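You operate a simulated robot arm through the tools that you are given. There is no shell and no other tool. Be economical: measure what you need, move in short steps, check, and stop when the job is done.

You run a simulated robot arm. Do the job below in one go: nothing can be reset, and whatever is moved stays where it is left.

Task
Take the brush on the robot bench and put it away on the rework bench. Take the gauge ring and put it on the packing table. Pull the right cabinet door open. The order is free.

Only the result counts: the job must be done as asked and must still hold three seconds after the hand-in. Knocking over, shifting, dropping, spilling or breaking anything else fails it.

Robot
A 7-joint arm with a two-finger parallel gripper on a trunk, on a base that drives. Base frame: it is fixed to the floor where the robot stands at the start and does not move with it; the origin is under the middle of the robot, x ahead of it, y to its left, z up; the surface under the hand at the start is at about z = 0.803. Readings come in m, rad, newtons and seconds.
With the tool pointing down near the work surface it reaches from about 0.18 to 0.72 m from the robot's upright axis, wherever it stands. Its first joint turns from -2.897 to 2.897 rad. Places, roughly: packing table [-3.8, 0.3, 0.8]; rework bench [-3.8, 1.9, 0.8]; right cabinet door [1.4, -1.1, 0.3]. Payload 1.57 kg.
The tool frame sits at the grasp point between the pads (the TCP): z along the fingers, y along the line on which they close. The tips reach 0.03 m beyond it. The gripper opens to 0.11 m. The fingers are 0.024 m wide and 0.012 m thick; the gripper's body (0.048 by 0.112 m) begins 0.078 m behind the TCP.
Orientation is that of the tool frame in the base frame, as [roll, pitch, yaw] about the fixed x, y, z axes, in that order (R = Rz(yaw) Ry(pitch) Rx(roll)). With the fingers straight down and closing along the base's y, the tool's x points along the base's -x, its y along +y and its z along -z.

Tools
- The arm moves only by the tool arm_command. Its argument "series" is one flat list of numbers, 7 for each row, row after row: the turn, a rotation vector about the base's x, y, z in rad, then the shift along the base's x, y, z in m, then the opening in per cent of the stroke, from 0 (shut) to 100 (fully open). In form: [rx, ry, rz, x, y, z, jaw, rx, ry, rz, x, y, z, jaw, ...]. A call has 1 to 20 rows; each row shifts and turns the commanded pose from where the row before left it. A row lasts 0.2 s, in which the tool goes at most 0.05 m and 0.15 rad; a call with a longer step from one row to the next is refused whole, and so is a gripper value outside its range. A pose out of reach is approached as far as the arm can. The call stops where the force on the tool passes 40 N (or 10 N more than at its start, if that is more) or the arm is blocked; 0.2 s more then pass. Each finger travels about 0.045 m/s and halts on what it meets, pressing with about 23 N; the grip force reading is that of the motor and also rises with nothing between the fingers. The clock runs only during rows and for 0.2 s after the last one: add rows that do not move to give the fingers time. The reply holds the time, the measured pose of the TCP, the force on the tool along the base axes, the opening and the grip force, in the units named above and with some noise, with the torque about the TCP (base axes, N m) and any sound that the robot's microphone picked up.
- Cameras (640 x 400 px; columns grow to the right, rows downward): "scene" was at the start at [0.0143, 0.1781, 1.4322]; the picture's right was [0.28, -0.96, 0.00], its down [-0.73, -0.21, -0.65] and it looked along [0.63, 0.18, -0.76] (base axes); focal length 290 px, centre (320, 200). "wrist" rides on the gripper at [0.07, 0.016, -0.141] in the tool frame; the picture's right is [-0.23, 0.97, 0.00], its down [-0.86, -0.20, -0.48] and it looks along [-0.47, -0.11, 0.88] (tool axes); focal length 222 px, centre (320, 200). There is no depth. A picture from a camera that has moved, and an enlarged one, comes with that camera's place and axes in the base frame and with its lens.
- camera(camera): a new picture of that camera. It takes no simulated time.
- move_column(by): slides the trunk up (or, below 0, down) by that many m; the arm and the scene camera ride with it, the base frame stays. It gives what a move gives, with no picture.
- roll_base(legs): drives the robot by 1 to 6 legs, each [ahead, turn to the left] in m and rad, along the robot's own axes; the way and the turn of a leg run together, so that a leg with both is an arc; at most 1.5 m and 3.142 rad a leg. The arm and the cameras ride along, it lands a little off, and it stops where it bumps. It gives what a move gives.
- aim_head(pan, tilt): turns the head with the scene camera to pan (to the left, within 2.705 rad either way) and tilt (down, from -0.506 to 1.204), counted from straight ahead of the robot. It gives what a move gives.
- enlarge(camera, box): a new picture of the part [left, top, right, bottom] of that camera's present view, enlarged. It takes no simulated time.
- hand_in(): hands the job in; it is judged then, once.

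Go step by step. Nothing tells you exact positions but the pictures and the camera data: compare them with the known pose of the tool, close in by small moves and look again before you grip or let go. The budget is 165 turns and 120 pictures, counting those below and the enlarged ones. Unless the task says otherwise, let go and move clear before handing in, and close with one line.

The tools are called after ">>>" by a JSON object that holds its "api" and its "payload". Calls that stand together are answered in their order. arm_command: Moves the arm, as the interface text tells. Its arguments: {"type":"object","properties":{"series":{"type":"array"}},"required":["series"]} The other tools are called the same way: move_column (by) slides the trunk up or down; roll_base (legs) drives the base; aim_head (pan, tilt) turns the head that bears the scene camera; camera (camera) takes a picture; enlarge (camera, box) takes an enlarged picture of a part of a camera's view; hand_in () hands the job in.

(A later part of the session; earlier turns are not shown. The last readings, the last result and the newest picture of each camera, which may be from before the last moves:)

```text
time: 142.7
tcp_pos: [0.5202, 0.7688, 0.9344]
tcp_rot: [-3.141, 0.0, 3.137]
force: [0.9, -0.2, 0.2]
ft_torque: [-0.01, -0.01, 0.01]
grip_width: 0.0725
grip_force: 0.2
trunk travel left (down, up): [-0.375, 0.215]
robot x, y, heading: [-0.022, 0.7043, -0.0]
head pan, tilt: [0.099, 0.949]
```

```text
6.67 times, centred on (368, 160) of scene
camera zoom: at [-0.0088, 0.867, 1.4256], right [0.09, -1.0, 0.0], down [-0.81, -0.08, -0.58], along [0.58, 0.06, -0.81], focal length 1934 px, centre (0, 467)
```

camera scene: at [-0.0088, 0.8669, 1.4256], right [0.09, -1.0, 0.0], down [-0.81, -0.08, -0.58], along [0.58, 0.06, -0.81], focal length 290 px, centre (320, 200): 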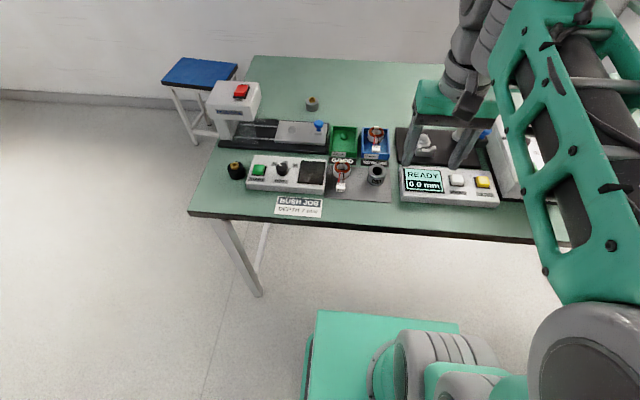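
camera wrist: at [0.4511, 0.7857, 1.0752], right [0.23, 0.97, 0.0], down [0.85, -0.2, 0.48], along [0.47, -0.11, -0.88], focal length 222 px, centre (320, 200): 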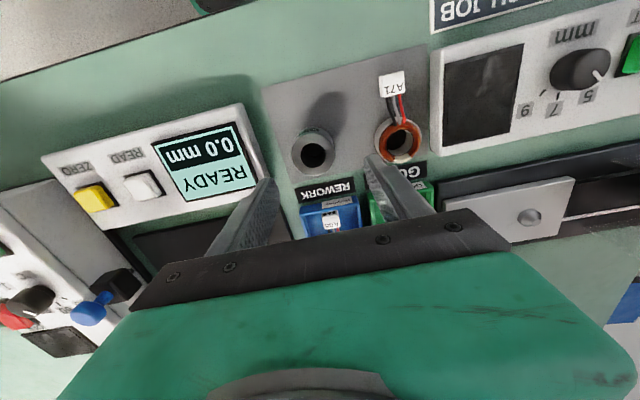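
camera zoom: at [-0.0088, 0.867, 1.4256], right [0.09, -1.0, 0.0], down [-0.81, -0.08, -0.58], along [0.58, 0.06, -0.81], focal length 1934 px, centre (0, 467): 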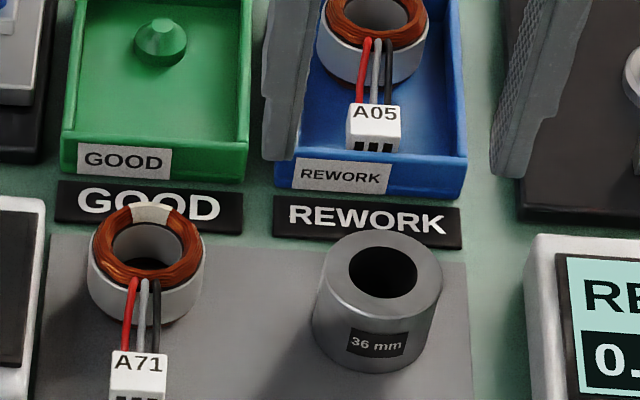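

Ring position confirmed at (0.518, 0.766). I descend around it and stop to look before closing.

>>> {"api": "arm_command", "payload": {"series": [0, 0, 0, -0.002, -0.003, -0.02, 66, 0, 0, 0, 0, 0, -0.03, 66, 0, 0, 0, 0, 0, -0.025, 66, 0, 0, 0, 0, 0, -0.015, 66, 0, 0, 0, 0, 0, -0.005, 66, 0, 0, 0, 0, 0, 0, 66]}}

>>> {"api": "camera", "payload": {"camera": "wrist"}}

```text
time: 144.1
tcp_pos: [0.5177, 0.7645, 0.8381]
tcp_rot: [-3.141, -0.003, 3.135]
force: [0.5, -0.2, -0.2]
ft_torque: [-0.01, 0.02, 0.0]
grip_width: 0.0725
grip_force: 0.1
trunk travel left (down, up): [-0.375, 0.215]
robot x, y, heading: [-0.0204, 0.7051, -0.007]
head pan, tilt: [0.099, 0.949]
```

```text
80 pictures are left
camera wrist: at [0.4494, 0.7828, 0.9793], right [0.23, 0.97, 0.0], down [0.85, -0.2, 0.48], along [0.47, -0.11, -0.88], focal length 222 px, centre (320, 200)
```

wrist: 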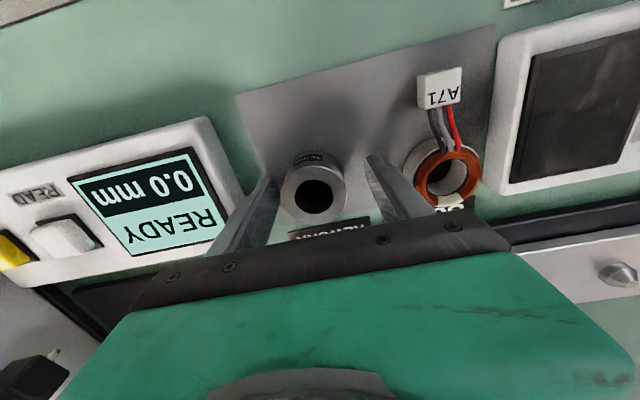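

The ring is centred between the fingers; I close and lift a little.

>>> {"api": "arm_command", "payload": {"series": [0, 0, 0, 0, -0.001, 0, 55, 0, 0, 0, 0, 0, 0, 45, 0, 0, 0, 0, 0, 0, 20, 0, 0, 0, 0, 0, 0, 0, 0, 0, 0, 0, 0, 0, 0, 0, 0, 0, 0, 0, 0, 0, 0, 0, 0, 0, 0, 0.01, 0, 0, 0, 0, 0, 0, 0.02, 0, 0, 0, 0, 0, 0, 0.03, 0, 0, 0, 0, 0, 0, 0, 0]}}

>>> {"api": "camera", "payload": {"camera": "wrist"}}

```text
time: 146.2
tcp_pos: [0.5191, 0.764, 0.8983]
tcp_rot: [-3.14, 0.0, 3.136]
force: [-0.3, -0.4, -3.4]
ft_torque: [0.06, -0.01, 0.01]
grip_width: 0.0473
grip_force: 23.1
trunk travel left (down, up): [-0.375, 0.215]
robot x, y, heading: [-0.0231, 0.7038, 0.001]
head pan, tilt: [0.099, 0.949]
```

```text
79 pictures are left
camera wrist: at [0.4493, 0.7818, 1.0392], right [0.23, 0.97, 0.0], down [0.85, -0.2, 0.48], along [0.47, -0.11, -0.88], focal length 222 px, centre (320, 200)
```

wrist: 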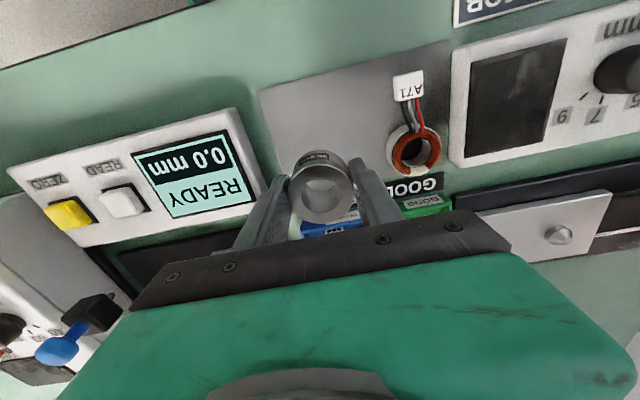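

The ring is held. I raise it, draw in, and drive back via the south corridor.

>>> {"api": "arm_command", "payload": {"series": [0, 0, 0, 0, 0, 0.04, 0, 0, 0, 0, 0, 0, 0.04, 0, 0, 0, 0, 0, 0, 0.04, 0, 0, 0, 0, 0, 0, 0.04, 0, 0, 0, 0, -0.04, -0.01, 0, 0, 0, 0, 0, -0.045, -0.01, 0, 0, 0, 0, 0, -0.045, -0.015, 0, 0, 0, 0, 0, -0.045, -0.015, 0, 0, 0, 0, 0, 0, 0, 0, 0]}}

>>> {"api": "roll_base", "payload": {"legs": [[-0.08, 0], [0, -1.571], [0.8, 0], [0.82, 0], [0, -1.571]]}}

```text
time: 148.2
tcp_pos: [0.3413, 0.7119, 1.0574]
tcp_rot: [3.141, 0.0, 3.136]
force: [-0.8, -0.8, -3.2]
ft_torque: [0.04, -0.05, 0.01]
grip_width: 0.0474
grip_force: 23.0
trunk travel left (down, up): [-0.375, 0.215]
robot x, y, heading: [-0.024, 0.7065, -0.008]
head pan, tilt: [0.099, 0.949]
```

```text
time: 164.7
tcp_pos: [-0.4724, -0.9322, 1.0569]
tcp_rot: [3.141, 0.001, 0.034]
force: [-0.2, -0.5, -2.7]
ft_torque: [-0.01, 0.01, 0.03]
grip_width: 0.0474
grip_force: 23.5
trunk travel left (down, up): [-0.375, 0.215]
robot x, y, heading: [-0.1092, -0.9052, -3.104]
head pan, tilt: [0.099, 0.949]
```

>>> {"api": "roll_base", "payload": {"legs": [[0, -0.037], [1.3, 0], [1.3, 0], [0, -1.571], [1.15, 0]]}}

>>> {"api": "aim_head", "payload": {"pan": 1.5, "tilt": 0.75}}

>>> {"api": "camera", "payload": {"camera": "scene"}}

```text
time: 187.2
tcp_pos: [-2.6889, 0.604, 1.0557]
tcp_rot: [3.141, 0.0, -1.607]
force: [-0.1, 0.3, -3.6]
ft_torque: [-0.02, 0.02, -0.02]
grip_width: 0.0473
grip_force: 22.7
trunk travel left (down, up): [-0.375, 0.215]
robot x, y, heading: [-2.6901, 0.2386, 1.537]
head pan, tilt: [0.099, 0.949]
```

```text
time: 188.7
tcp_pos: [-2.6885, 0.6032, 1.0574]
tcp_rot: [3.139, -0.001, -1.608]
force: [-0.5, 0.3, -3.0]
ft_torque: [-0.04, 0.03, 0.0]
grip_width: 0.0471
grip_force: 22.9
trunk travel left (down, up): [-0.375, 0.215]
robot x, y, heading: [-2.6906, 0.2373, 1.535]
head pan, tilt: [1.499, 0.75]
```

```text
78 pictures are left
camera scene: at [-2.9295, 0.1954, 1.4411], right [0.11, 0.99, 0.0], down [0.68, -0.07, -0.73], along [-0.73, 0.08, -0.68], focal length 290 px, centre (320, 200)
```

scene: 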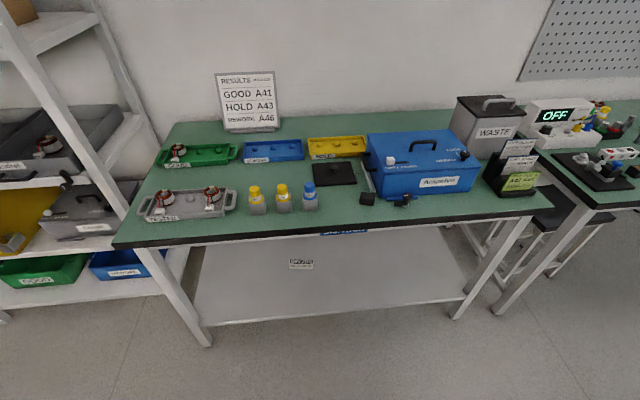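

There is a free spot on the packing table between the blue bottle and the black blocks, near (-3.565, 0.33). I turn to face it and drive up.

>>> {"api": "roll_base", "payload": {"legs": [[0, 1.606], [0.29, 0]]}}

>>> {"api": "aim_head", "payload": {"pan": -0.1, "tilt": 0.9}}

>>> {"api": "camera", "payload": {"camera": "scene"}}

>>> {"api": "enlarge", "payload": {"camera": "scene", "box": [260, 110, 500, 260]}}

```text
time: 194.6
tcp_pos: [-3.3386, 0.2306, 1.0568]
tcp_rot: [-3.142, 0.001, -0.007]
force: [1.0, 0.4, -3.8]
ft_torque: [0.01, -0.01, -0.02]
grip_width: 0.0474
grip_force: 23.3
trunk travel left (down, up): [-0.375, 0.215]
robot x, y, heading: [-2.9754, 0.2457, 3.136]
head pan, tilt: [1.499, 0.75]
```

```text
time: 196.2
tcp_pos: [-3.3398, 0.2306, 1.0577]
tcp_rot: [-3.141, 0.0, -0.007]
force: [-0.2, -0.2, -3.5]
ft_torque: [0.04, 0.01, -0.01]
grip_width: 0.0473
grip_force: 22.5
trunk travel left (down, up): [-0.375, 0.215]
robot x, y, heading: [-2.9752, 0.2356, 3.138]
head pan, tilt: [-0.099, 0.901]
```

```text
77 pictures are left
camera scene: at [-2.9912, 0.0949, 1.4292], right [0.1, 0.99, 0.0], down [0.78, -0.08, -0.62], along [-0.62, 0.07, -0.78], focal length 290 px, centre (320, 200)
```

scene: 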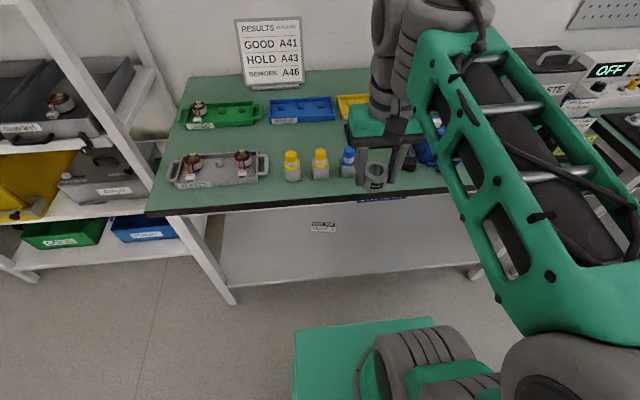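

```text
2.67 times, centred on (380, 185) of scene
camera zoom: at [-2.9912, 0.0949, 1.4292], right [0.1, 0.99, 0.0], down [0.78, -0.08, -0.62], along [-0.62, 0.07, -0.78], focal length 774 px, centre (160, 240)
```

zoom: 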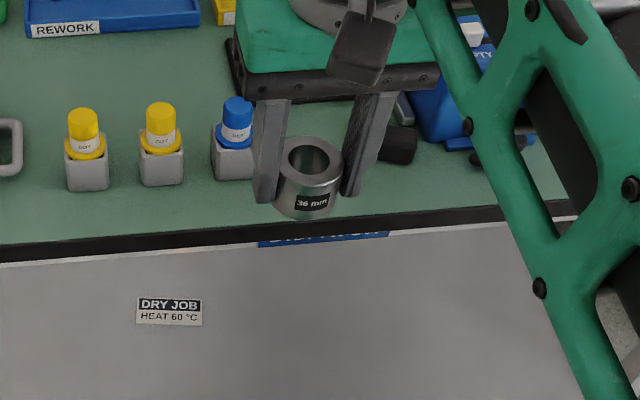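

I move above the spot and check with the wrist camera.

>>> {"api": "arm_command", "payload": {"series": [0, 0, 0, -0.037, 0.018, 0, 0, 0, 0, 0, -0.037, 0.018, 0, 0, 0, 0, 0, -0.037, 0.018, 0, 0, 0, 0, 0, -0.037, 0.018, 0, 0, 0, 0, 0, -0.037, 0.018, 0, 0, 0, 0, 0, -0.037, 0.018, 0, 0, 0, 0, 0, 0, 0, -0.04, 0, 0, 0, 0, 0, 0, -0.04, 0, 0, 0, 0, 0, 0, 0, 0]}}

>>> {"api": "camera", "payload": {"camera": "wrist"}}

```text
time: 198.2
tcp_pos: [-3.561, 0.3378, 0.9766]
tcp_rot: [3.14, 0.002, -0.007]
force: [-0.1, 0.4, -3.1]
ft_torque: [-0.01, 0.0, -0.01]
grip_width: 0.0473
grip_force: 23.1
trunk travel left (down, up): [-0.375, 0.215]
robot x, y, heading: [-2.9744, 0.239, 3.134]
head pan, tilt: [-0.099, 0.901]
```

```text
75 pictures are left
camera wrist: at [-3.4906, 0.3233, 1.1186], right [-0.23, -0.97, 0.0], down [-0.85, 0.21, 0.48], along [-0.46, 0.11, -0.88], focal length 222 px, centre (320, 200)
```

wrist: 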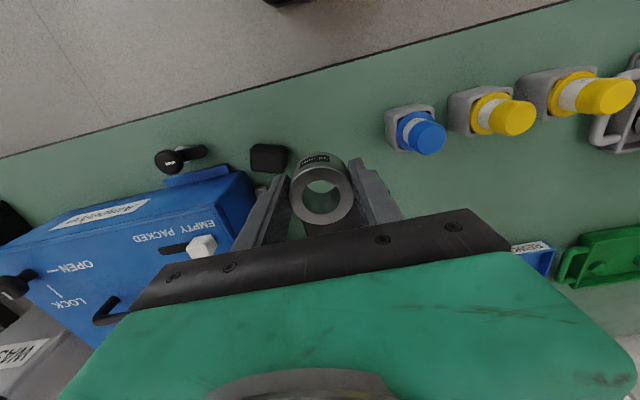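

The centre of the gap is at y≈0.32, so I shift 0.018 m and lower the ring carefully.

>>> {"api": "arm_command", "payload": {"series": [0, 0, 0, 0, -0.018, -0.01, 0, 0, 0, 0, 0, 0, -0.04, 0, 0, 0, 0, 0, 0, -0.04, 0, 0, 0, 0, 0, 0, -0.03, 0, 0, 0, 0, 0, 0, -0.008, 0, 0, 0, 0, 0, 0, 0, 0]}}

>>> {"api": "camera", "payload": {"camera": "wrist"}}

>>> {"api": "enlarge", "payload": {"camera": "scene", "box": [280, 110, 480, 235]}}

```text
time: 199.7
tcp_pos: [-3.5626, 0.3206, 0.8516]
tcp_rot: [-3.139, 0.007, -0.006]
force: [-4.1, -3.5, 20.5]
ft_torque: [-0.39, 0.14, 0.0]
grip_width: 0.0478
grip_force: 22.8
trunk travel left (down, up): [-0.375, 0.215]
robot x, y, heading: [-2.9797, 0.2403, 3.134]
head pan, tilt: [-0.099, 0.901]
```

```text
74 pictures are left
camera wrist: at [-3.4913, 0.3045, 0.9929], right [-0.23, -0.97, 0.0], down [-0.85, 0.2, 0.48], along [-0.47, 0.11, -0.87], focal length 222 px, centre (320, 200)
```

wrist: 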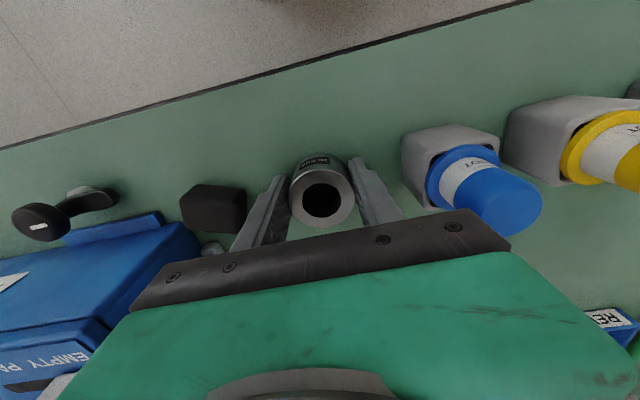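

```text
3.20 times, centred on (380, 172) of scene
camera zoom: at [-2.9898, 0.0946, 1.4295], right [0.11, 0.99, 0.0], down [0.78, -0.08, -0.62], along [-0.62, 0.07, -0.78], focal length 928 px, centre (128, 288)
```

zoom: 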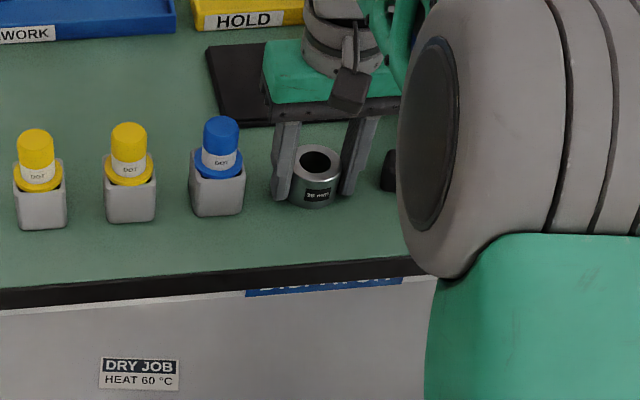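

Contact came at TCP z 0.852, a bit higher than expected. I zoom in to check whether the ring really sits on the table.

>>> {"api": "enlarge", "payload": {"camera": "scene", "box": [336, 140, 416, 190]}}

>>> {"api": "enlarge", "payload": {"camera": "wrist", "box": [240, 110, 400, 210]}}

```text
8.00 times, centred on (376, 165) of scene
camera zoom: at [-2.9898, 0.0946, 1.4295], right [0.11, 0.99, 0.0], down [0.78, -0.08, -0.62], along [-0.62, 0.07, -0.78], focal length 2320 px, centre (-128, 480)
```

zoom: 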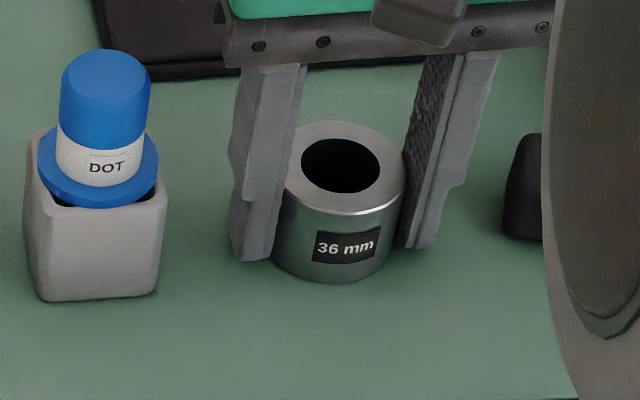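

```text
4.00 times, centred on (320, 160) of wrist
camera zoom: at [-3.4913, 0.3045, 0.9929], right [-0.23, -0.97, 0.0], down [-0.85, 0.2, 0.48], along [-0.47, 0.11, -0.87], focal length 888 px, centre (320, 360)
```

zoom: 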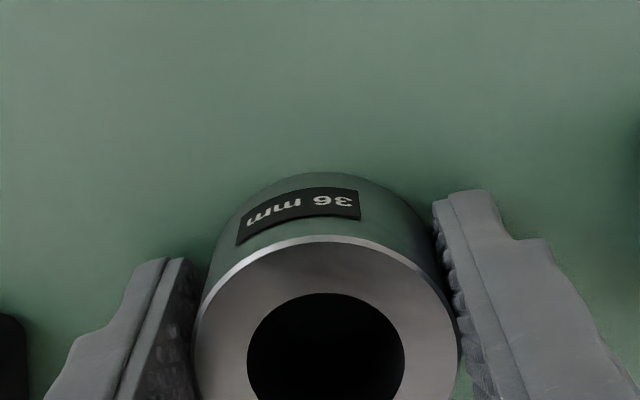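

The ring rests on the table. I ease up slightly to relieve the force.

>>> {"api": "arm_command", "payload": {"series": [0, 0, 0, 0, 0, 0.001, 0, 0, 0, 0, 0, 0, 0.001, 0, 0, 0, 0, 0, 0, 0, 0]}}

```text
time: 200.4
tcp_pos: [-3.5616, 0.3209, 0.8514]
tcp_rot: [-3.141, 0.0, -0.006]
force: [-7.2, -3.6, 16.6]
ft_torque: [-0.27, 0.36, 0.0]
grip_width: 0.0477
grip_force: 23.0
trunk travel left (down, up): [-0.375, 0.215]
robot x, y, heading: [-2.9764, 0.2377, 3.138]
head pan, tilt: [-0.099, 0.901]
```

>>> {"api": "arm_command", "payload": {"series": [0, 0, 0, 0, 0, 0.001, 0, 0, 0, 0, 0, 0, 0.0005, 0, 0, 0, 0, 0, 0, 0, 0]}}

```text
time: 201.2
tcp_pos: [-3.5602, 0.3214, 0.8509]
tcp_rot: [-3.141, -0.004, -0.01]
force: [-2.2, 1.6, 1.5]
ft_torque: [0.04, 0.15, 0.0]
grip_width: 0.0476
grip_force: 23.0
trunk travel left (down, up): [-0.375, 0.215]
robot x, y, heading: [-2.9718, 0.2397, 3.136]
head pan, tilt: [-0.099, 0.901]
```

Force is near zero with the ring supported; I open gently.

>>> {"api": "arm_command", "payload": {"series": [0, 0, 0, 0, 0, 0, 46, 0, 0, 0, 0, 0, 0, 50, 0, 0, 0, 0, 0, 0, 56, 0, 0, 0, 0, 0, 0, 62, 0, 0, 0, 0, 0, 0, 64, 0, 0, 0, 0, 0, 0, 64]}}

>>> {"api": "camera", "payload": {"camera": "wrist"}}

```text
time: 202.7
tcp_pos: [-3.5614, 0.3213, 0.8528]
tcp_rot: [3.14, -0.001, -0.006]
force: [0.8, -0.2, 0.5]
ft_torque: [-0.03, -0.02, -0.01]
grip_width: 0.0703
grip_force: 0.0
trunk travel left (down, up): [-0.375, 0.215]
robot x, y, heading: [-2.9767, 0.2423, 3.137]
head pan, tilt: [-0.099, 0.901]
```

```text
70 pictures are left
camera wrist: at [-3.4908, 0.305, 0.9942], right [-0.23, -0.97, 0.0], down [-0.85, 0.21, 0.48], along [-0.46, 0.11, -0.88], focal length 222 px, centre (320, 200)
```

wrist: 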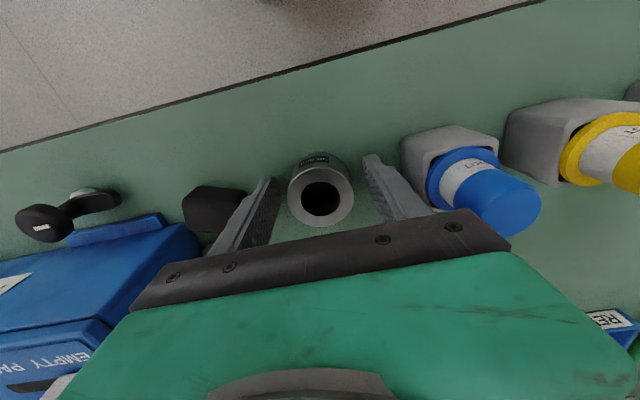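

The ring stands free. I rise and draw back.

>>> {"api": "arm_command", "payload": {"series": [0, 0, 0, 0, 0, 0.02, 64, 0, 0, 0, 0, 0, 0.03, 64, 0, 0, 0, 0, 0, 0.04, 64, 0, 0, 0, 0, 0, 0.04, 64, 0, 0, 0, 0, 0, 0.04, 64, 0, 0, 0, 0, 0, 0.04, 64, 0, 0, 0, 0.04, -0.015, 0, 64, 0, 0, 0, 0.045, -0.015, 0, 64, 0, 0, 0, 0.045, -0.015, 0, 64, 0, 0, 0, 0.045, -0.015, 0, 64, 0, 0, 0, 0.045, -0.015, 0, 64, 0, 0, 0, 0, 0, 0, 64]}}

>>> {"api": "enlarge", "payload": {"camera": "scene", "box": [260, 110, 500, 260]}}

```text
time: 205.2
tcp_pos: [-3.3396, 0.2445, 1.0597]
tcp_rot: [-3.14, 0.0, -0.007]
force: [-0.8, -0.3, 0.7]
ft_torque: [0.02, -0.01, -0.03]
grip_width: 0.0704
grip_force: 0.1
trunk travel left (down, up): [-0.375, 0.215]
robot x, y, heading: [-2.9722, 0.2439, 3.136]
head pan, tilt: [-0.099, 0.901]
```

```text
2.67 times, centred on (380, 185) of scene
camera zoom: at [-2.9906, 0.0949, 1.4292], right [0.11, 0.99, 0.0], down [0.78, -0.08, -0.62], along [-0.62, 0.07, -0.78], focal length 774 px, centre (160, 240)
```

zoom: 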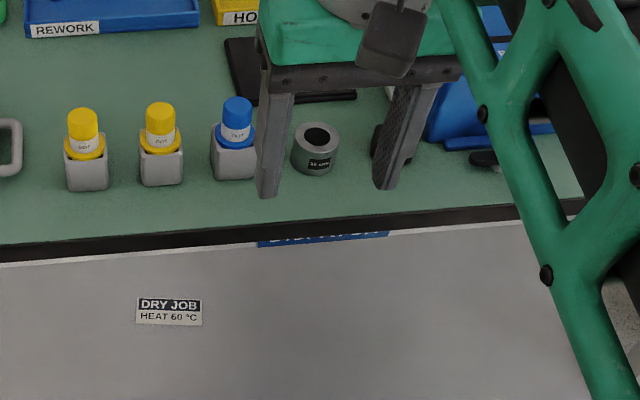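

The ring is placed. Now the cabinet: I drive back along the corridor towards it.

>>> {"api": "roll_base", "payload": {"legs": [[-0.25, 0], [0, 1.576], [1.14, 0], [0, 1.571], [1.2, 0]]}}

```text
time: 225.7
tcp_pos: [-1.1672, -0.8955, 1.0594]
tcp_rot: [3.141, 0.0, 3.131]
force: [-0.2, -0.8, 0.3]
ft_torque: [0.01, 0.01, 0.03]
grip_width: 0.0703
grip_force: 0.1
trunk travel left (down, up): [-0.375, 0.215]
robot x, y, heading: [-1.5298, -0.8919, -0.011]
head pan, tilt: [-0.099, 0.901]
```

>>> {"api": "roll_base", "payload": {"legs": [[0, 0.011], [1.4, 0]]}}

>>> {"api": "aim_head", "payload": {"pan": 0, "tilt": 0.6}}

>>> {"api": "camera", "payload": {"camera": "scene"}}

```text
time: 233.0
tcp_pos: [0.2481, -0.8904, 1.0606]
tcp_rot: [-3.141, 0.001, -3.14]
force: [0.0, 0.2, 0.7]
ft_torque: [-0.03, -0.03, 0.0]
grip_width: 0.0706
grip_force: 0.1
trunk travel left (down, up): [-0.375, 0.215]
robot x, y, heading: [-0.1175, -0.8881, -0.006]
head pan, tilt: [-0.099, 0.901]
```

```text
time: 233.8
tcp_pos: [0.2483, -0.8891, 1.0606]
tcp_rot: [3.141, -0.001, -3.14]
force: [0.0, -0.2, 0.3]
ft_torque: [-0.02, 0.0, -0.01]
grip_width: 0.0703
grip_force: 0.1
trunk travel left (down, up): [-0.375, 0.215]
robot x, y, heading: [-0.1186, -0.8888, 0.005]
head pan, tilt: [0.0, 0.6]
```

```text
68 pictures are left
camera scene: at [-0.0905, -0.731, 1.454], right [0.0, -1.0, 0.0], down [-0.57, 0.0, -0.82], along [0.82, 0.0, -0.57], focal length 290 px, centre (320, 200)
```

scene: 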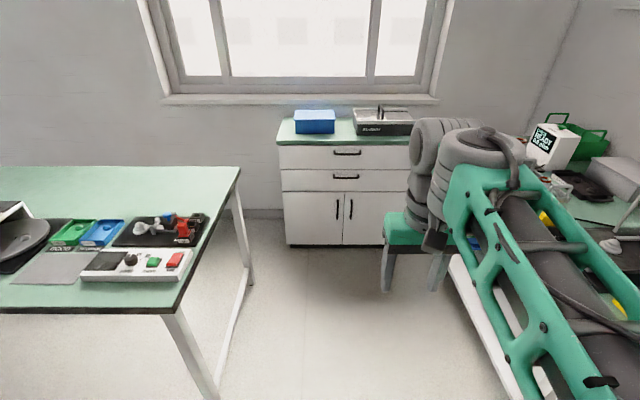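

I have a clear view: right handle about (1.37, -0.925, 0.377), doors meet at y≈-0.88, hinge near y≈-1.25. I turn the gripper to point forward here, in free space.

>>> {"api": "arm_command", "payload": {"series": [0, -0.15, 0, 0.03, 0, -0.01, 64, 0, -0.15, 0, 0.03, 0, -0.01, 64, 0, -0.15, 0, 0.03, 0, -0.01, 64, 0, -0.15, 0, 0.03, 0, -0.01, 64, 0, -0.15, 0, 0.03, 0, -0.01, 64, 0, -0.15, 0, 0.03, 0, -0.01, 64, 0, -0.15, 0, 0.03, 0, -0.01, 64, 0, -0.15, 0, 0.03, 0, -0.01, 64, 0, -0.15, 0, 0.03, 0, -0.01, 64, 0, -0.15, 0, 0.03, 0, -0.01, 64, 0, -0.0708, 0, 0, 0, 0, 64, 0, 0, 0, 0, 0, 0, 64]}}

>>> {"api": "camera", "payload": {"camera": "scene"}}

```text
time: 236.4
tcp_pos: [0.5476, -0.8918, 0.9586]
tcp_rot: [-1.755, 1.568, -1.754]
force: [0.7, -0.1, 0.3]
ft_torque: [-0.04, 0.0, 0.0]
grip_width: 0.0703
grip_force: 0.0
trunk travel left (down, up): [-0.375, 0.215]
robot x, y, heading: [-0.1191, -0.8886, 0.001]
head pan, tilt: [0.0, 0.6]
```

```text
67 pictures are left
camera scene: at [-0.0905, -0.731, 1.454], right [0.0, -1.0, 0.0], down [-0.56, 0.0, -0.83], along [0.83, 0.0, -0.56], focal length 290 px, centre (320, 200)
```

scene: 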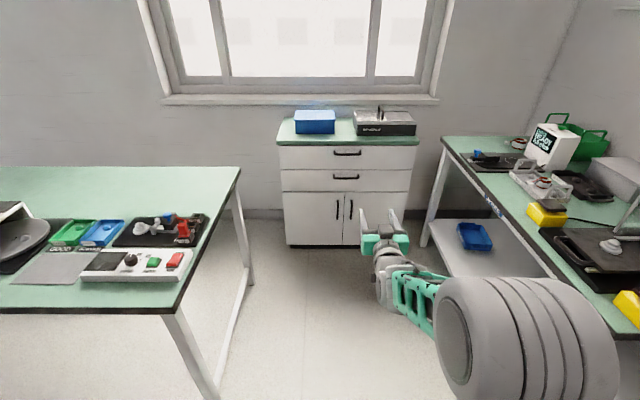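

The gripper points at the cabinet. I lower the trunk and drive closer.

>>> {"api": "move_column", "payload": {"by": -0.36}}

>>> {"api": "roll_base", "payload": {"legs": [[0.5, 0]]}}

>>> {"api": "camera", "payload": {"camera": "scene"}}

>>> {"api": "camera", "payload": {"camera": "wrist"}}

```text
time: 239.9
tcp_pos: [0.5485, -0.8915, 0.5989]
tcp_rot: [-2.228, 1.568, -2.226]
force: [0.0, 0.2, -0.4]
ft_torque: [0.0, 0.02, -0.03]
grip_width: 0.0706
grip_force: 0.0
trunk travel left (down, up): [-0.015, 0.575]
robot x, y, heading: [-0.1182, -0.8899, -0.001]
head pan, tilt: [0.0, 0.6]
```

```text
time: 242.9
tcp_pos: [1.0475, -0.8867, 0.6005]
tcp_rot: [-2.261, 1.57, -2.258]
force: [0.6, 0.1, 0.7]
ft_torque: [0.01, 0.02, -0.01]
grip_width: 0.0704
grip_force: 0.1
trunk travel left (down, up): [-0.015, 0.575]
robot x, y, heading: [0.3809, -0.8857, 0.006]
head pan, tilt: [0.0, 0.6]
```

```text
66 pictures are left
camera scene: at [0.4076, -0.7291, 1.094], right [0.01, -1.0, 0.0], down [-0.56, 0.0, -0.83], along [0.83, 0.0, -0.56], focal length 290 px, centre (320, 200)
```

scene: 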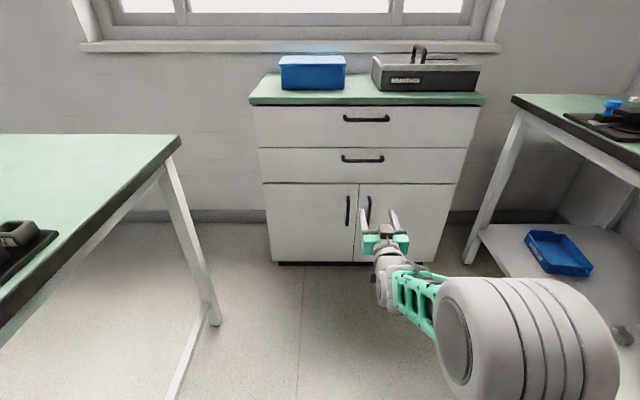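

```text
65 pictures are left
camera wrist: at [0.9061, -0.8706, 0.5299], right [0.0, 0.97, 0.23], down [-0.48, -0.2, 0.86], along [0.88, -0.11, 0.47], focal length 222 px, centre (320, 200)
```

wrist: 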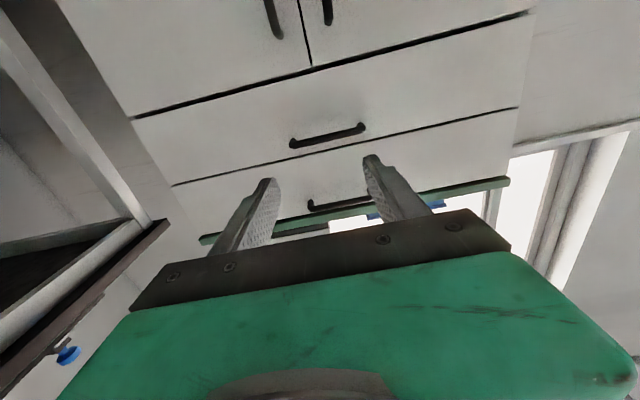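

The right door's handle is at about (1.365, -0.925), z 0.31–0.46. I lower the gripper to handle height.

>>> {"api": "arm_command", "payload": {"series": [0, 0, 0, 0, -0.006, -0.036, 64, 0, 0, 0, 0, -0.006, -0.036, 64, 0, 0, 0, 0, -0.006, -0.036, 64, 0, 0, 0, 0, -0.006, -0.036, 64, 0, 0, 0, 0, -0.006, -0.036, 64, 0, 0, 0, 0, -0.006, -0.036, 64, 0, 0, 0, 0, 0, 0, 64, 0, 0, 0, 0, 0, 0, 64]}}

>>> {"api": "camera", "payload": {"camera": "wrist"}}

>>> {"api": "camera", "payload": {"camera": "scene"}}

```text
time: 244.7
tcp_pos: [1.047, -0.9235, 0.383]
tcp_rot: [-2.136, 1.57, -2.134]
force: [-0.5, 1.0, 0.1]
ft_torque: [0.0, -0.04, 0.03]
grip_width: 0.0704
grip_force: 0.0
trunk travel left (down, up): [-0.015, 0.575]
robot x, y, heading: [0.3832, -0.8859, 0.005]
head pan, tilt: [0.0, 0.6]
```

```text
64 pictures are left
camera wrist: at [0.907, -0.9073, 0.3142], right [0.0, 0.97, 0.23], down [-0.48, -0.2, 0.86], along [0.88, -0.11, 0.47], focal length 222 px, centre (320, 200)
```

wrist: 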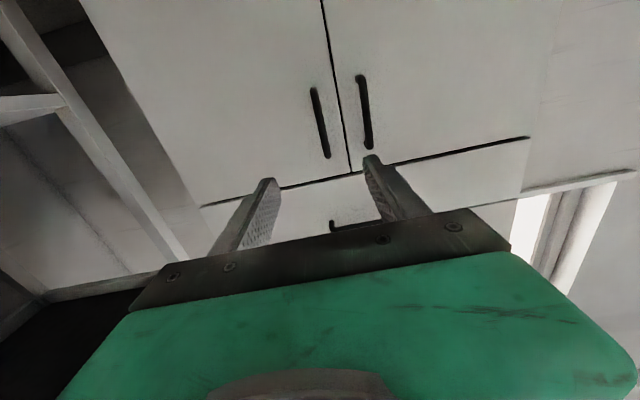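

```text
63 pictures are left
camera scene: at [0.4076, -0.7292, 1.094], right [0.01, -1.0, 0.0], down [-0.56, 0.0, -0.83], along [0.83, 0.0, -0.56], focal length 290 px, centre (320, 200)
```

scene: 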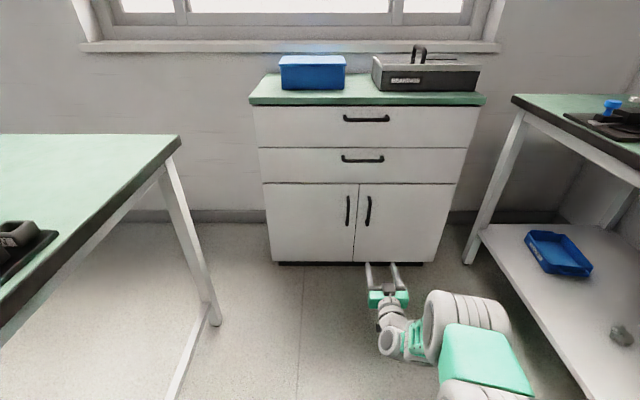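

The handle is at about (1.355, -0.923), z 0.33–0.46. I drive the robot 0.24 m ahead with the jaws lined up on it.

>>> {"api": "arm_command", "payload": {"series": [0, 0, 0, 0, 0, 0.012, 64, 0, 0, 0, 0, 0, 0, 64]}}

>>> {"api": "roll_base", "payload": {"legs": [[0.23, 0]]}}

>>> {"api": "camera", "payload": {"camera": "wrist"}}

>>> {"api": "camera", "payload": {"camera": "scene"}}

```text
time: 245.3
tcp_pos: [1.047, -0.9239, 0.3954]
tcp_rot: [-2.507, 1.569, -2.504]
force: [-0.4, 0.2, 0.5]
ft_torque: [-0.03, -0.01, 0.02]
grip_width: 0.0705
grip_force: 0.0
trunk travel left (down, up): [-0.015, 0.575]
robot x, y, heading: [0.3791, -0.8839, 0.011]
head pan, tilt: [0.0, 0.6]
```

```text
time: 247.0
tcp_pos: [1.2778, -0.9237, 0.3958]
tcp_rot: [-2.323, 1.57, -2.32]
force: [-0.4, -0.1, 0.5]
ft_torque: [-0.01, -0.01, 0.02]
grip_width: 0.0706
grip_force: 0.0
trunk travel left (down, up): [-0.015, 0.575]
robot x, y, heading: [0.6135, -0.8848, 0.005]
head pan, tilt: [0.0, 0.6]
```

```text
62 pictures are left
camera wrist: at [1.137, -0.9061, 0.3263], right [0.0, 0.97, 0.23], down [-0.48, -0.2, 0.86], along [0.88, -0.11, 0.46], focal length 222 px, centre (320, 200)
```

wrist: 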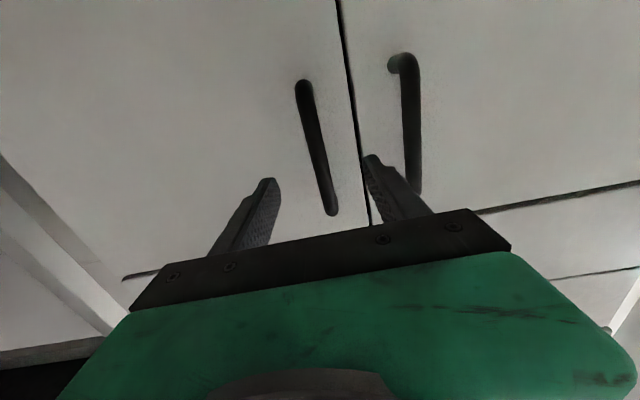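

```text
61 pictures are left
camera scene: at [0.6387, -0.728, 1.094], right [0.0, -1.0, 0.0], down [-0.56, 0.0, -0.83], along [0.83, 0.0, -0.56], focal length 290 px, centre (320, 200)
```

scene: 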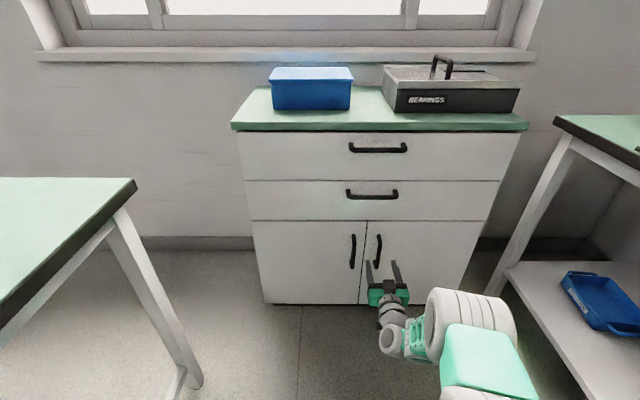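

The jaws are lined up on the handle bar. I advance in small steps.

>>> {"api": "arm_command", "payload": {"series": [0, 0, 0, 0.02, 0, 0, 64, 0, 0, 0, 0.02, 0, 0, 64, 0, 0, 0, 0.015, 0, 0, 64, 0, 0, 0, 0.01, 0, 0, 64, 0, 0, 0, 0.005, 0, 0, 64, 0, 0, 0, 0, 0, 0, 64]}}

>>> {"api": "camera", "payload": {"camera": "wrist"}}

>>> {"api": "enlarge", "payload": {"camera": "scene", "box": [320, 210, 480, 310]}}

```text
time: 248.1
tcp_pos: [1.3395, -0.922, 0.3958]
tcp_rot: [-2.083, 1.569, -2.082]
force: [-20.0, 2.1, 10.0]
ft_torque: [-0.38, -0.43, -0.59]
grip_width: 0.0699
grip_force: 0.0
trunk travel left (down, up): [-0.015, 0.575]
robot x, y, heading: [0.6097, -0.8874, 0.004]
head pan, tilt: [0.0, 0.6]
stopped in row 5: the force on the tool passed its limit at 51 N (the readings are from after the stop); the commanded pose is now the measured one
```

```text
60 pictures are left
camera wrist: at [1.1991, -0.9057, 0.3257], right [0.0, 0.97, 0.23], down [-0.48, -0.2, 0.86], along [0.88, -0.11, 0.47], focal length 222 px, centre (320, 200)
```

wrist: 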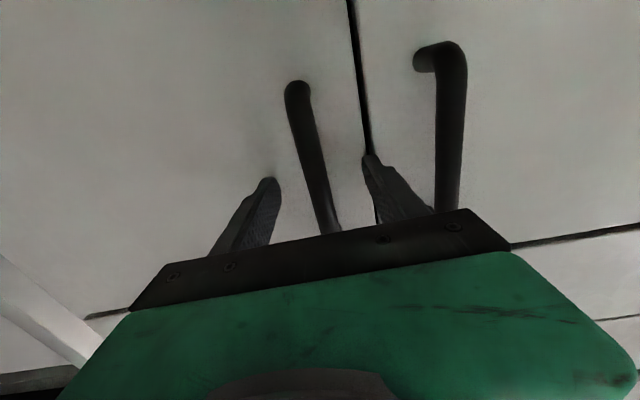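

```text
4.00 times, centred on (400, 260) of scene
camera zoom: at [0.6368, -0.7279, 1.0943], right [0.0, -1.0, 0.0], down [-0.56, 0.0, -0.83], along [0.83, 0.0, -0.56], focal length 1160 px, centre (0, -40)
```

zoom: 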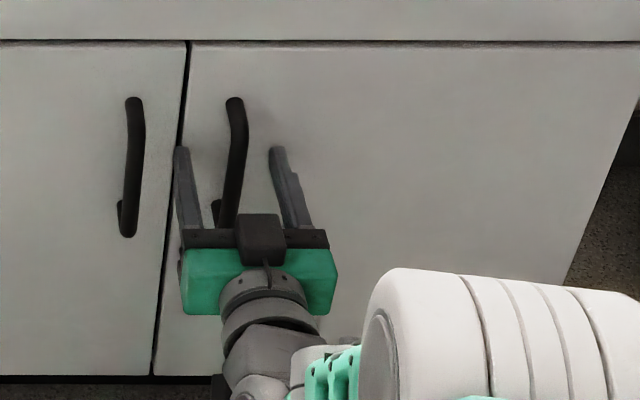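

The fingertips touch the door face (x≈1.37) with the bar between them. I back off 4 mm and close on the bar.

>>> {"api": "arm_command", "payload": {"series": [0, 0, 0, -0.004, 0, 0, 64, 0, 0, 0, 0, 0, 0, 40, 0, 0, 0, 0, 0, 0, 20, 0, 0, 0, 0, 0, 0, 0, 0, 0, 0, 0, 0, 0, 0, 0, 0, 0, 0, 0, 0, 0, 0, 0, 0, 0, 0, 0, 0, 0, 0, 0, 0, 0, 0, 0]}}

>>> {"api": "camera", "payload": {"camera": "wrist"}}

```text
time: 249.9
tcp_pos: [1.3359, -0.9222, 0.3929]
tcp_rot: [-2.998, 1.565, -2.997]
force: [-0.7, 5.4, -0.1]
ft_torque: [0.12, -0.01, -0.02]
grip_width: 0.0147
grip_force: 30.7
trunk travel left (down, up): [-0.015, 0.575]
robot x, y, heading: [0.612, -0.8855, 0.005]
head pan, tilt: [0.0, 0.6]
```

```text
58 pictures are left
camera wrist: at [1.1952, -0.905, 0.3245], right [0.0, 0.97, 0.23], down [-0.47, -0.2, 0.86], along [0.88, -0.11, 0.46], focal length 222 px, centre (320, 200)
```

wrist: 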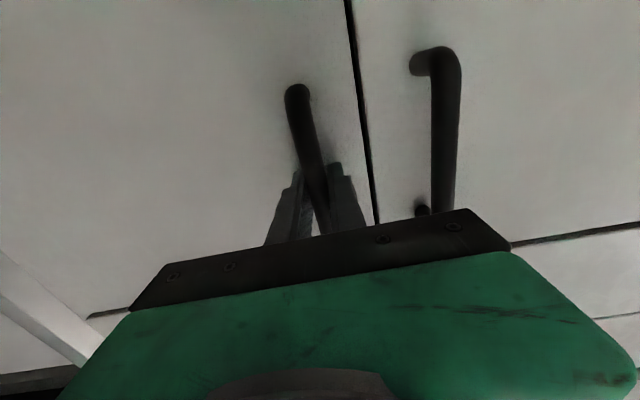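

The bar is gripped. I start pulling along the door's arc, with a small first step.

>>> {"api": "arm_command", "payload": {"series": [0, 0, 0.025, -0.009, -0.0013, 0, 0, 0, 0, 0.025, -0.009, -0.0016, 0, 0, 0, 0, 0.025, -0.009, -0.0018, 0, 0, 0, 0, 0.025, -0.009, -0.002, 0, 0, 0, 0, 0, 0, 0, 0, 0]}}

>>> {"api": "camera", "payload": {"camera": "scene"}}

```text
time: 251.1
tcp_pos: [1.3012, -0.927, 0.3921]
tcp_rot: [-3.067, 1.565, -2.964]
force: [-6.8, 29.1, 4.8]
ft_torque: [0.06, 0.72, -0.02]
grip_width: 0.0149
grip_force: 30.9
trunk travel left (down, up): [-0.015, 0.575]
robot x, y, heading: [0.612, -0.8832, 0.008]
head pan, tilt: [0.0, 0.6]
```

```text
57 pictures are left
camera scene: at [0.6375, -0.727, 1.0939], right [0.01, -1.0, 0.0], down [-0.56, -0.01, -0.83], along [0.83, 0.01, -0.56], focal length 290 px, centre (320, 200)
```

scene: 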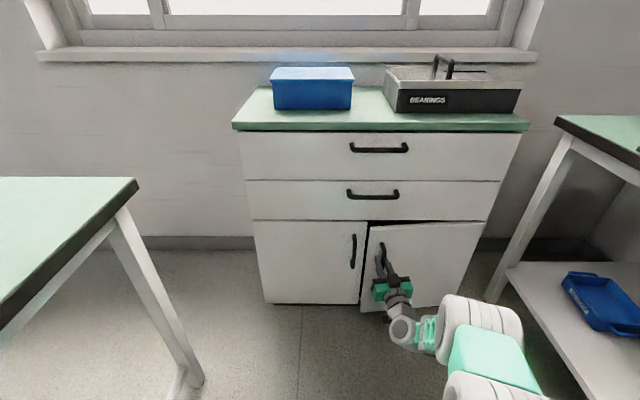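

The door is opening; the sideways force says I drift too far to -y, so I correct and continue.

>>> {"api": "arm_command", "payload": {"series": [0, 0, 0.05, -0.018, 0.001, 0, 0, 0, 0, 0.05, -0.018, -0.003, 0, 0, 0, 0, 0.05, -0.0175, -0.0045, 0, 0, 0, 0, 0, 0, 0, 0, 0]}}

```text
time: 252.1
tcp_pos: [1.2498, -0.9432, 0.3943]
tcp_rot: [-1.991, 1.563, -1.75]
force: [13.9, -37.3, -5.5]
ft_torque: [0.42, 0.34, 0.0]
grip_width: 0.015
grip_force: 30.9
trunk travel left (down, up): [-0.015, 0.575]
robot x, y, heading: [0.611, -0.8842, -0.004]
head pan, tilt: [0.0, 0.6]
```

The path agrees with a hinge near (1.385, -1.285); I follow that arc more exactly.

>>> {"api": "arm_command", "payload": {"series": [0, 0, 0.0, 0, -0.009, 0, 0, 0, 0, 0.05, -0.0156, -0.0085, 0, 0, 0, 0, 0.05, -0.0164, -0.0081, 0, 0, 0, 0, 0.05, -0.016, -0.0089, 0, 0, 0, 0, 0, 0, 0, 0, 0]}}

>>> {"api": "camera", "payload": {"camera": "scene"}}

```text
time: 253.3
tcp_pos: [1.1966, -0.9673, 0.3937]
tcp_rot: [2.234, 1.568, 2.643]
force: [-19.7, 35.4, 14.3]
ft_torque: [0.0, -0.44, 0.05]
grip_width: 0.0148
grip_force: 30.7
trunk travel left (down, up): [-0.015, 0.575]
robot x, y, heading: [0.608, -0.8866, 0.014]
head pan, tilt: [0.0, 0.6]
```

```text
56 pictures are left
camera scene: at [0.6361, -0.7267, 1.094], right [0.01, -1.0, 0.0], down [-0.56, -0.01, -0.83], along [0.83, 0.01, -0.56], focal length 290 px, centre (320, 200)
```

scene: 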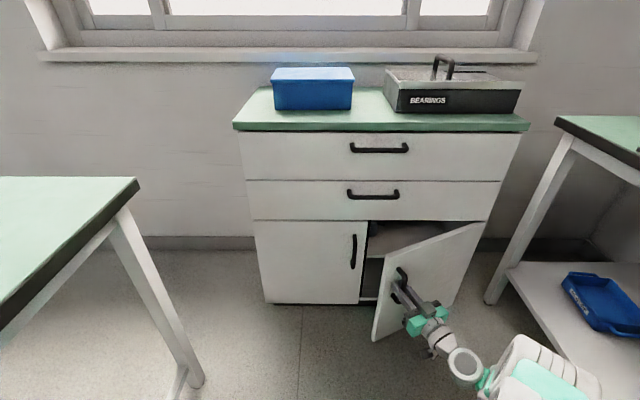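

The door is about 23° open. I continue the arc with slightly larger radius.

>>> {"api": "arm_command", "payload": {"series": [0, 0, 0.05, -0.0181, -0.0058, 0, 0, 0, 0, 0.05, -0.0152, -0.0106, 0, 0, 0, 0, 0.05, -0.0146, -0.0114, 0, 0, 0, 0, 0, 0, 0, 0, 0]}}

>>> {"api": "camera", "payload": {"camera": "scene"}}

```text
time: 254.3
tcp_pos: [1.1722, -0.982, 0.3939]
tcp_rot: [-2.581, 1.565, -2.108]
force: [-8.6, 11.9, 6.3]
ft_torque: [0.47, -0.37, -0.1]
grip_width: 0.0147
grip_force: 30.5
out of reach, approached as far as the arm can: row 2, 3
trunk travel left (down, up): [-0.015, 0.575]
robot x, y, heading: [0.609, -0.8833, 0.002]
head pan, tilt: [0.0, 0.6]
```

```text
55 pictures are left
camera scene: at [0.638, -0.7275, 1.094], right [0.0, -1.0, 0.0], down [-0.56, 0.0, -0.83], along [0.83, 0.0, -0.56], focal length 290 px, centre (320, 200)
```

scene: 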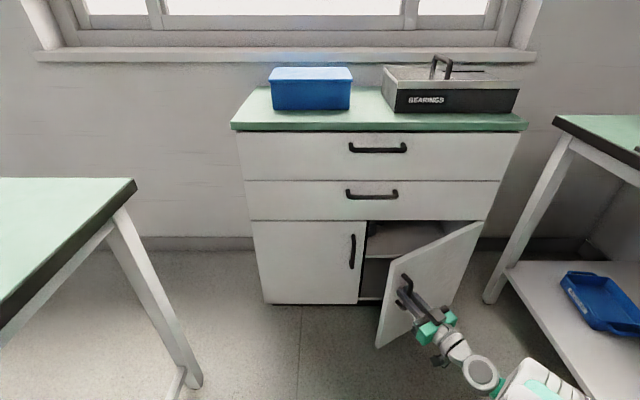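

The arm has reached its limit on this arc with the door about 27° open. I let go, back out, and then push the door from its inside edge.

>>> {"api": "arm_command", "payload": {"series": [0, 0, 0, 0, 0, 0, 20, 0, 0, 0, 0, 0, 0, 40, 0, 0, 0, 0, 0, 0, 60, 0, 0, 0, 0, 0, 0, 70, 0, 0, 0, 0, 0, 0, 70]}}

>>> {"api": "camera", "payload": {"camera": "wrist"}}

```text
time: 255.5
tcp_pos: [1.1736, -0.9812, 0.3944]
tcp_rot: [-2.931, 1.566, -2.456]
force: [0.3, -0.3, 0.1]
ft_torque: [0.02, 0.0, -0.02]
grip_width: 0.0771
grip_force: 0.0
trunk travel left (down, up): [-0.015, 0.575]
robot x, y, heading: [0.6121, -0.8868, 0.005]
head pan, tilt: [0.0, 0.6]
```

```text
54 pictures are left
camera wrist: at [1.0406, -1.0301, 0.324], right [-0.44, 0.87, 0.23], down [-0.33, -0.39, 0.86], along [0.83, 0.31, 0.46], focal length 222 px, centre (320, 200)
```

wrist: 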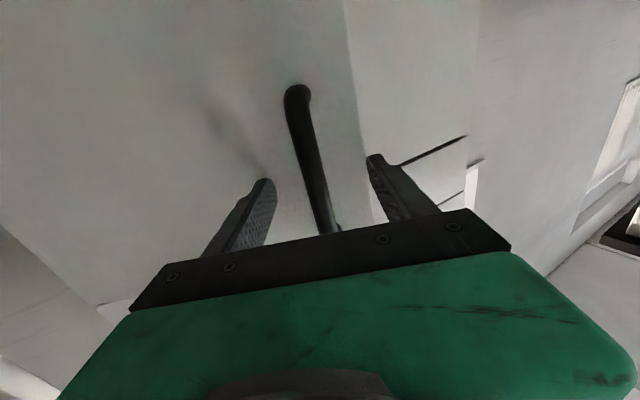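

>>> {"api": "arm_command", "payload": {"series": [0, 0, 0, -0.015, -0.004, 0, 70, 0, 0, 0, -0.015, -0.005, 0, 70, 0, 0, 0, -0.015, -0.005, 0, 70, 0, 0, 0, -0.015, -0.005, 0, 70, 0, 0, 0, 0, 0, 0, 70]}}

>>> {"api": "camera", "payload": {"camera": "wrist"}}

```text
time: 256.7
tcp_pos: [1.1723, -0.9795, 0.3925]
tcp_rot: [-2.935, 1.563, -2.461]
force: [-0.1, 0.0, 0.0]
ft_torque: [0.01, 0.02, 0.02]
grip_width: 0.077
grip_force: 0.1
out of reach, approached as far as the arm can: row 1, 2, 3, 4
trunk travel left (down, up): [-0.015, 0.575]
robot x, y, heading: [0.6161, -0.8847, 0.005]
head pan, tilt: [0.0, 0.6]
```

```text
53 pictures are left
camera wrist: at [1.0406, -1.0301, 0.324], right [-0.44, 0.87, 0.23], down [-0.33, -0.39, 0.86], along [0.83, 0.31, 0.46], focal length 222 px, centre (320, 200)
```

wrist: 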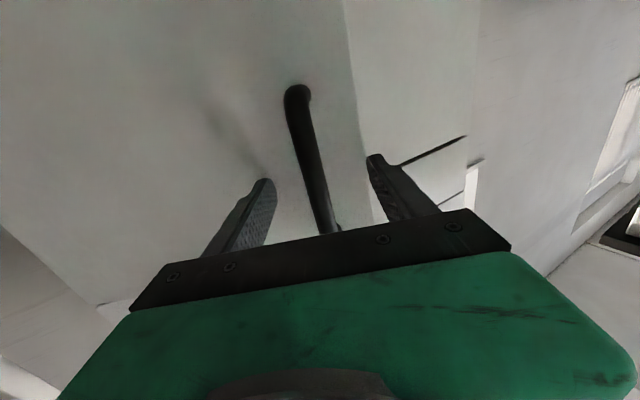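

The arm is too folded to back out by itself, so I back the base with a slight turn along the gripper's axis.

>>> {"api": "roll_base", "payload": {"legs": [[-0.07, -0.05], [-0.08, -0.03]]}}

>>> {"api": "camera", "payload": {"camera": "wrist"}}

>>> {"api": "camera", "payload": {"camera": "scene"}}

```text
time: 258.4
tcp_pos: [1.0131, -1.0185, 0.3929]
tcp_rot: [-2.947, 1.567, -2.547]
force: [-0.4, 0.3, -1.5]
ft_torque: [0.02, -0.02, 0.02]
grip_width: 0.0771
grip_force: 0.1
trunk travel left (down, up): [-0.015, 0.575]
robot x, y, heading: [0.4631, -0.8781, -0.079]
head pan, tilt: [0.0, 0.6]
```

```text
52 pictures are left
camera wrist: at [0.8769, -1.0571, 0.324], right [-0.38, 0.9, 0.23], down [-0.36, -0.37, 0.86], along [0.85, 0.24, 0.46], focal length 222 px, centre (320, 200)
```

wrist: 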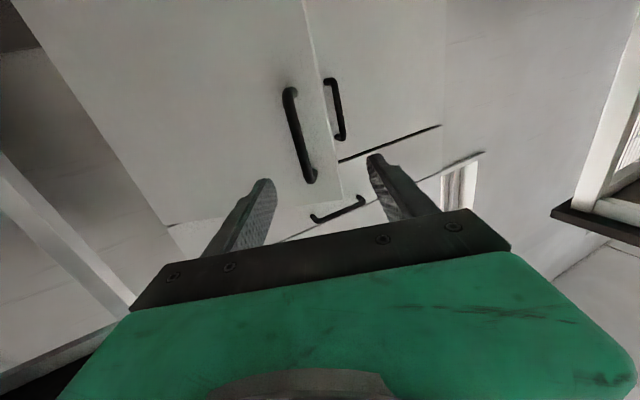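

```text
51 pictures are left
camera scene: at [0.5, -0.7249, 1.094], right [-0.08, -1.0, 0.0], down [-0.56, 0.04, -0.83], along [0.82, -0.06, -0.56], focal length 290 px, centre (320, 200)
```

scene: 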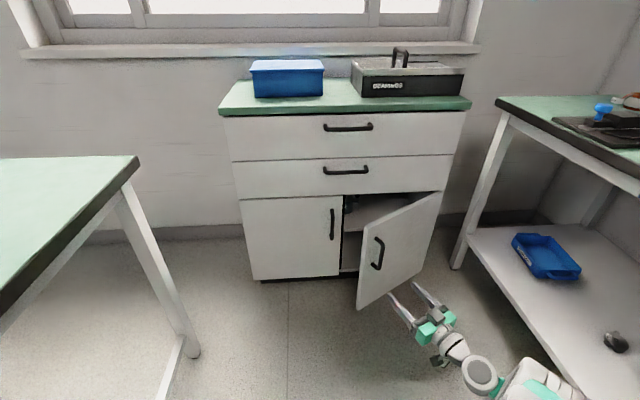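

The gripper is clear of the handle. I straighten it, close it and shift it to the left of the door edge.

>>> {"api": "arm_command", "payload": {"series": [0, 0, -0.08, 0, 0.035, 0, 40, 0, 0, -0.08, 0, 0.035, 0, 20, 0, 0, -0.08, 0, 0.035, 0, 0, 0, 0, -0.08, 0, 0.035, 0, 0, 0, 0, -0.08, 0, 0.035, 0, 0, 0, 0, 0, 0, 0, 0, 0, 0, 0, 0, 0, 0, 0, 0, 0, 0, 0, 0, 0, 0, 0]}}

>>> {"api": "roll_base", "payload": {"legs": [[0, 0.079]]}}

>>> {"api": "camera", "payload": {"camera": "scene"}}

```text
time: 260.1
tcp_pos: [1.0141, -0.8421, 0.395]
tcp_rot: [-2.93, 1.564, -2.937]
force: [-0.2, 0.0, -0.1]
ft_torque: [0.03, 0.02, 0.0]
grip_width: 0.0
grip_force: 21.5
trunk travel left (down, up): [-0.015, 0.575]
robot x, y, heading: [0.4611, -0.8769, -0.073]
head pan, tilt: [0.0, 0.6]
```

```text
time: 261.0
tcp_pos: [1.0101, -0.7995, 0.3932]
tcp_rot: [-2.916, 1.565, -2.838]
force: [0.4, -0.2, -0.5]
ft_torque: [0.05, -0.01, -0.03]
grip_width: 0.0
grip_force: 21.7
trunk travel left (down, up): [-0.015, 0.575]
robot x, y, heading: [0.4565, -0.8787, 0.004]
head pan, tilt: [0.0, 0.6]
```

```text
50 pictures are left
camera scene: at [0.4878, -0.7221, 1.094], right [0.0, -1.0, 0.0], down [-0.56, 0.0, -0.83], along [0.83, 0.0, -0.56], focal length 290 px, centre (320, 200)
```

scene: 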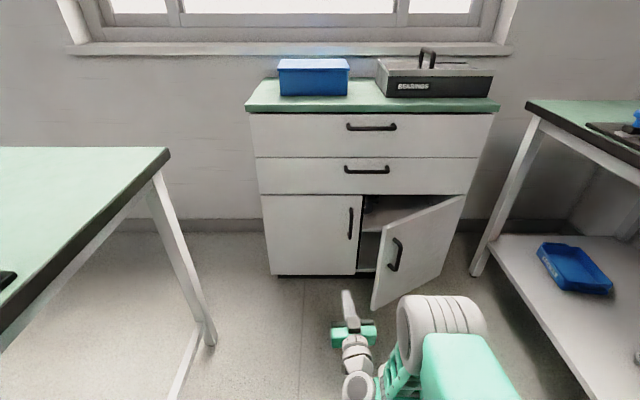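

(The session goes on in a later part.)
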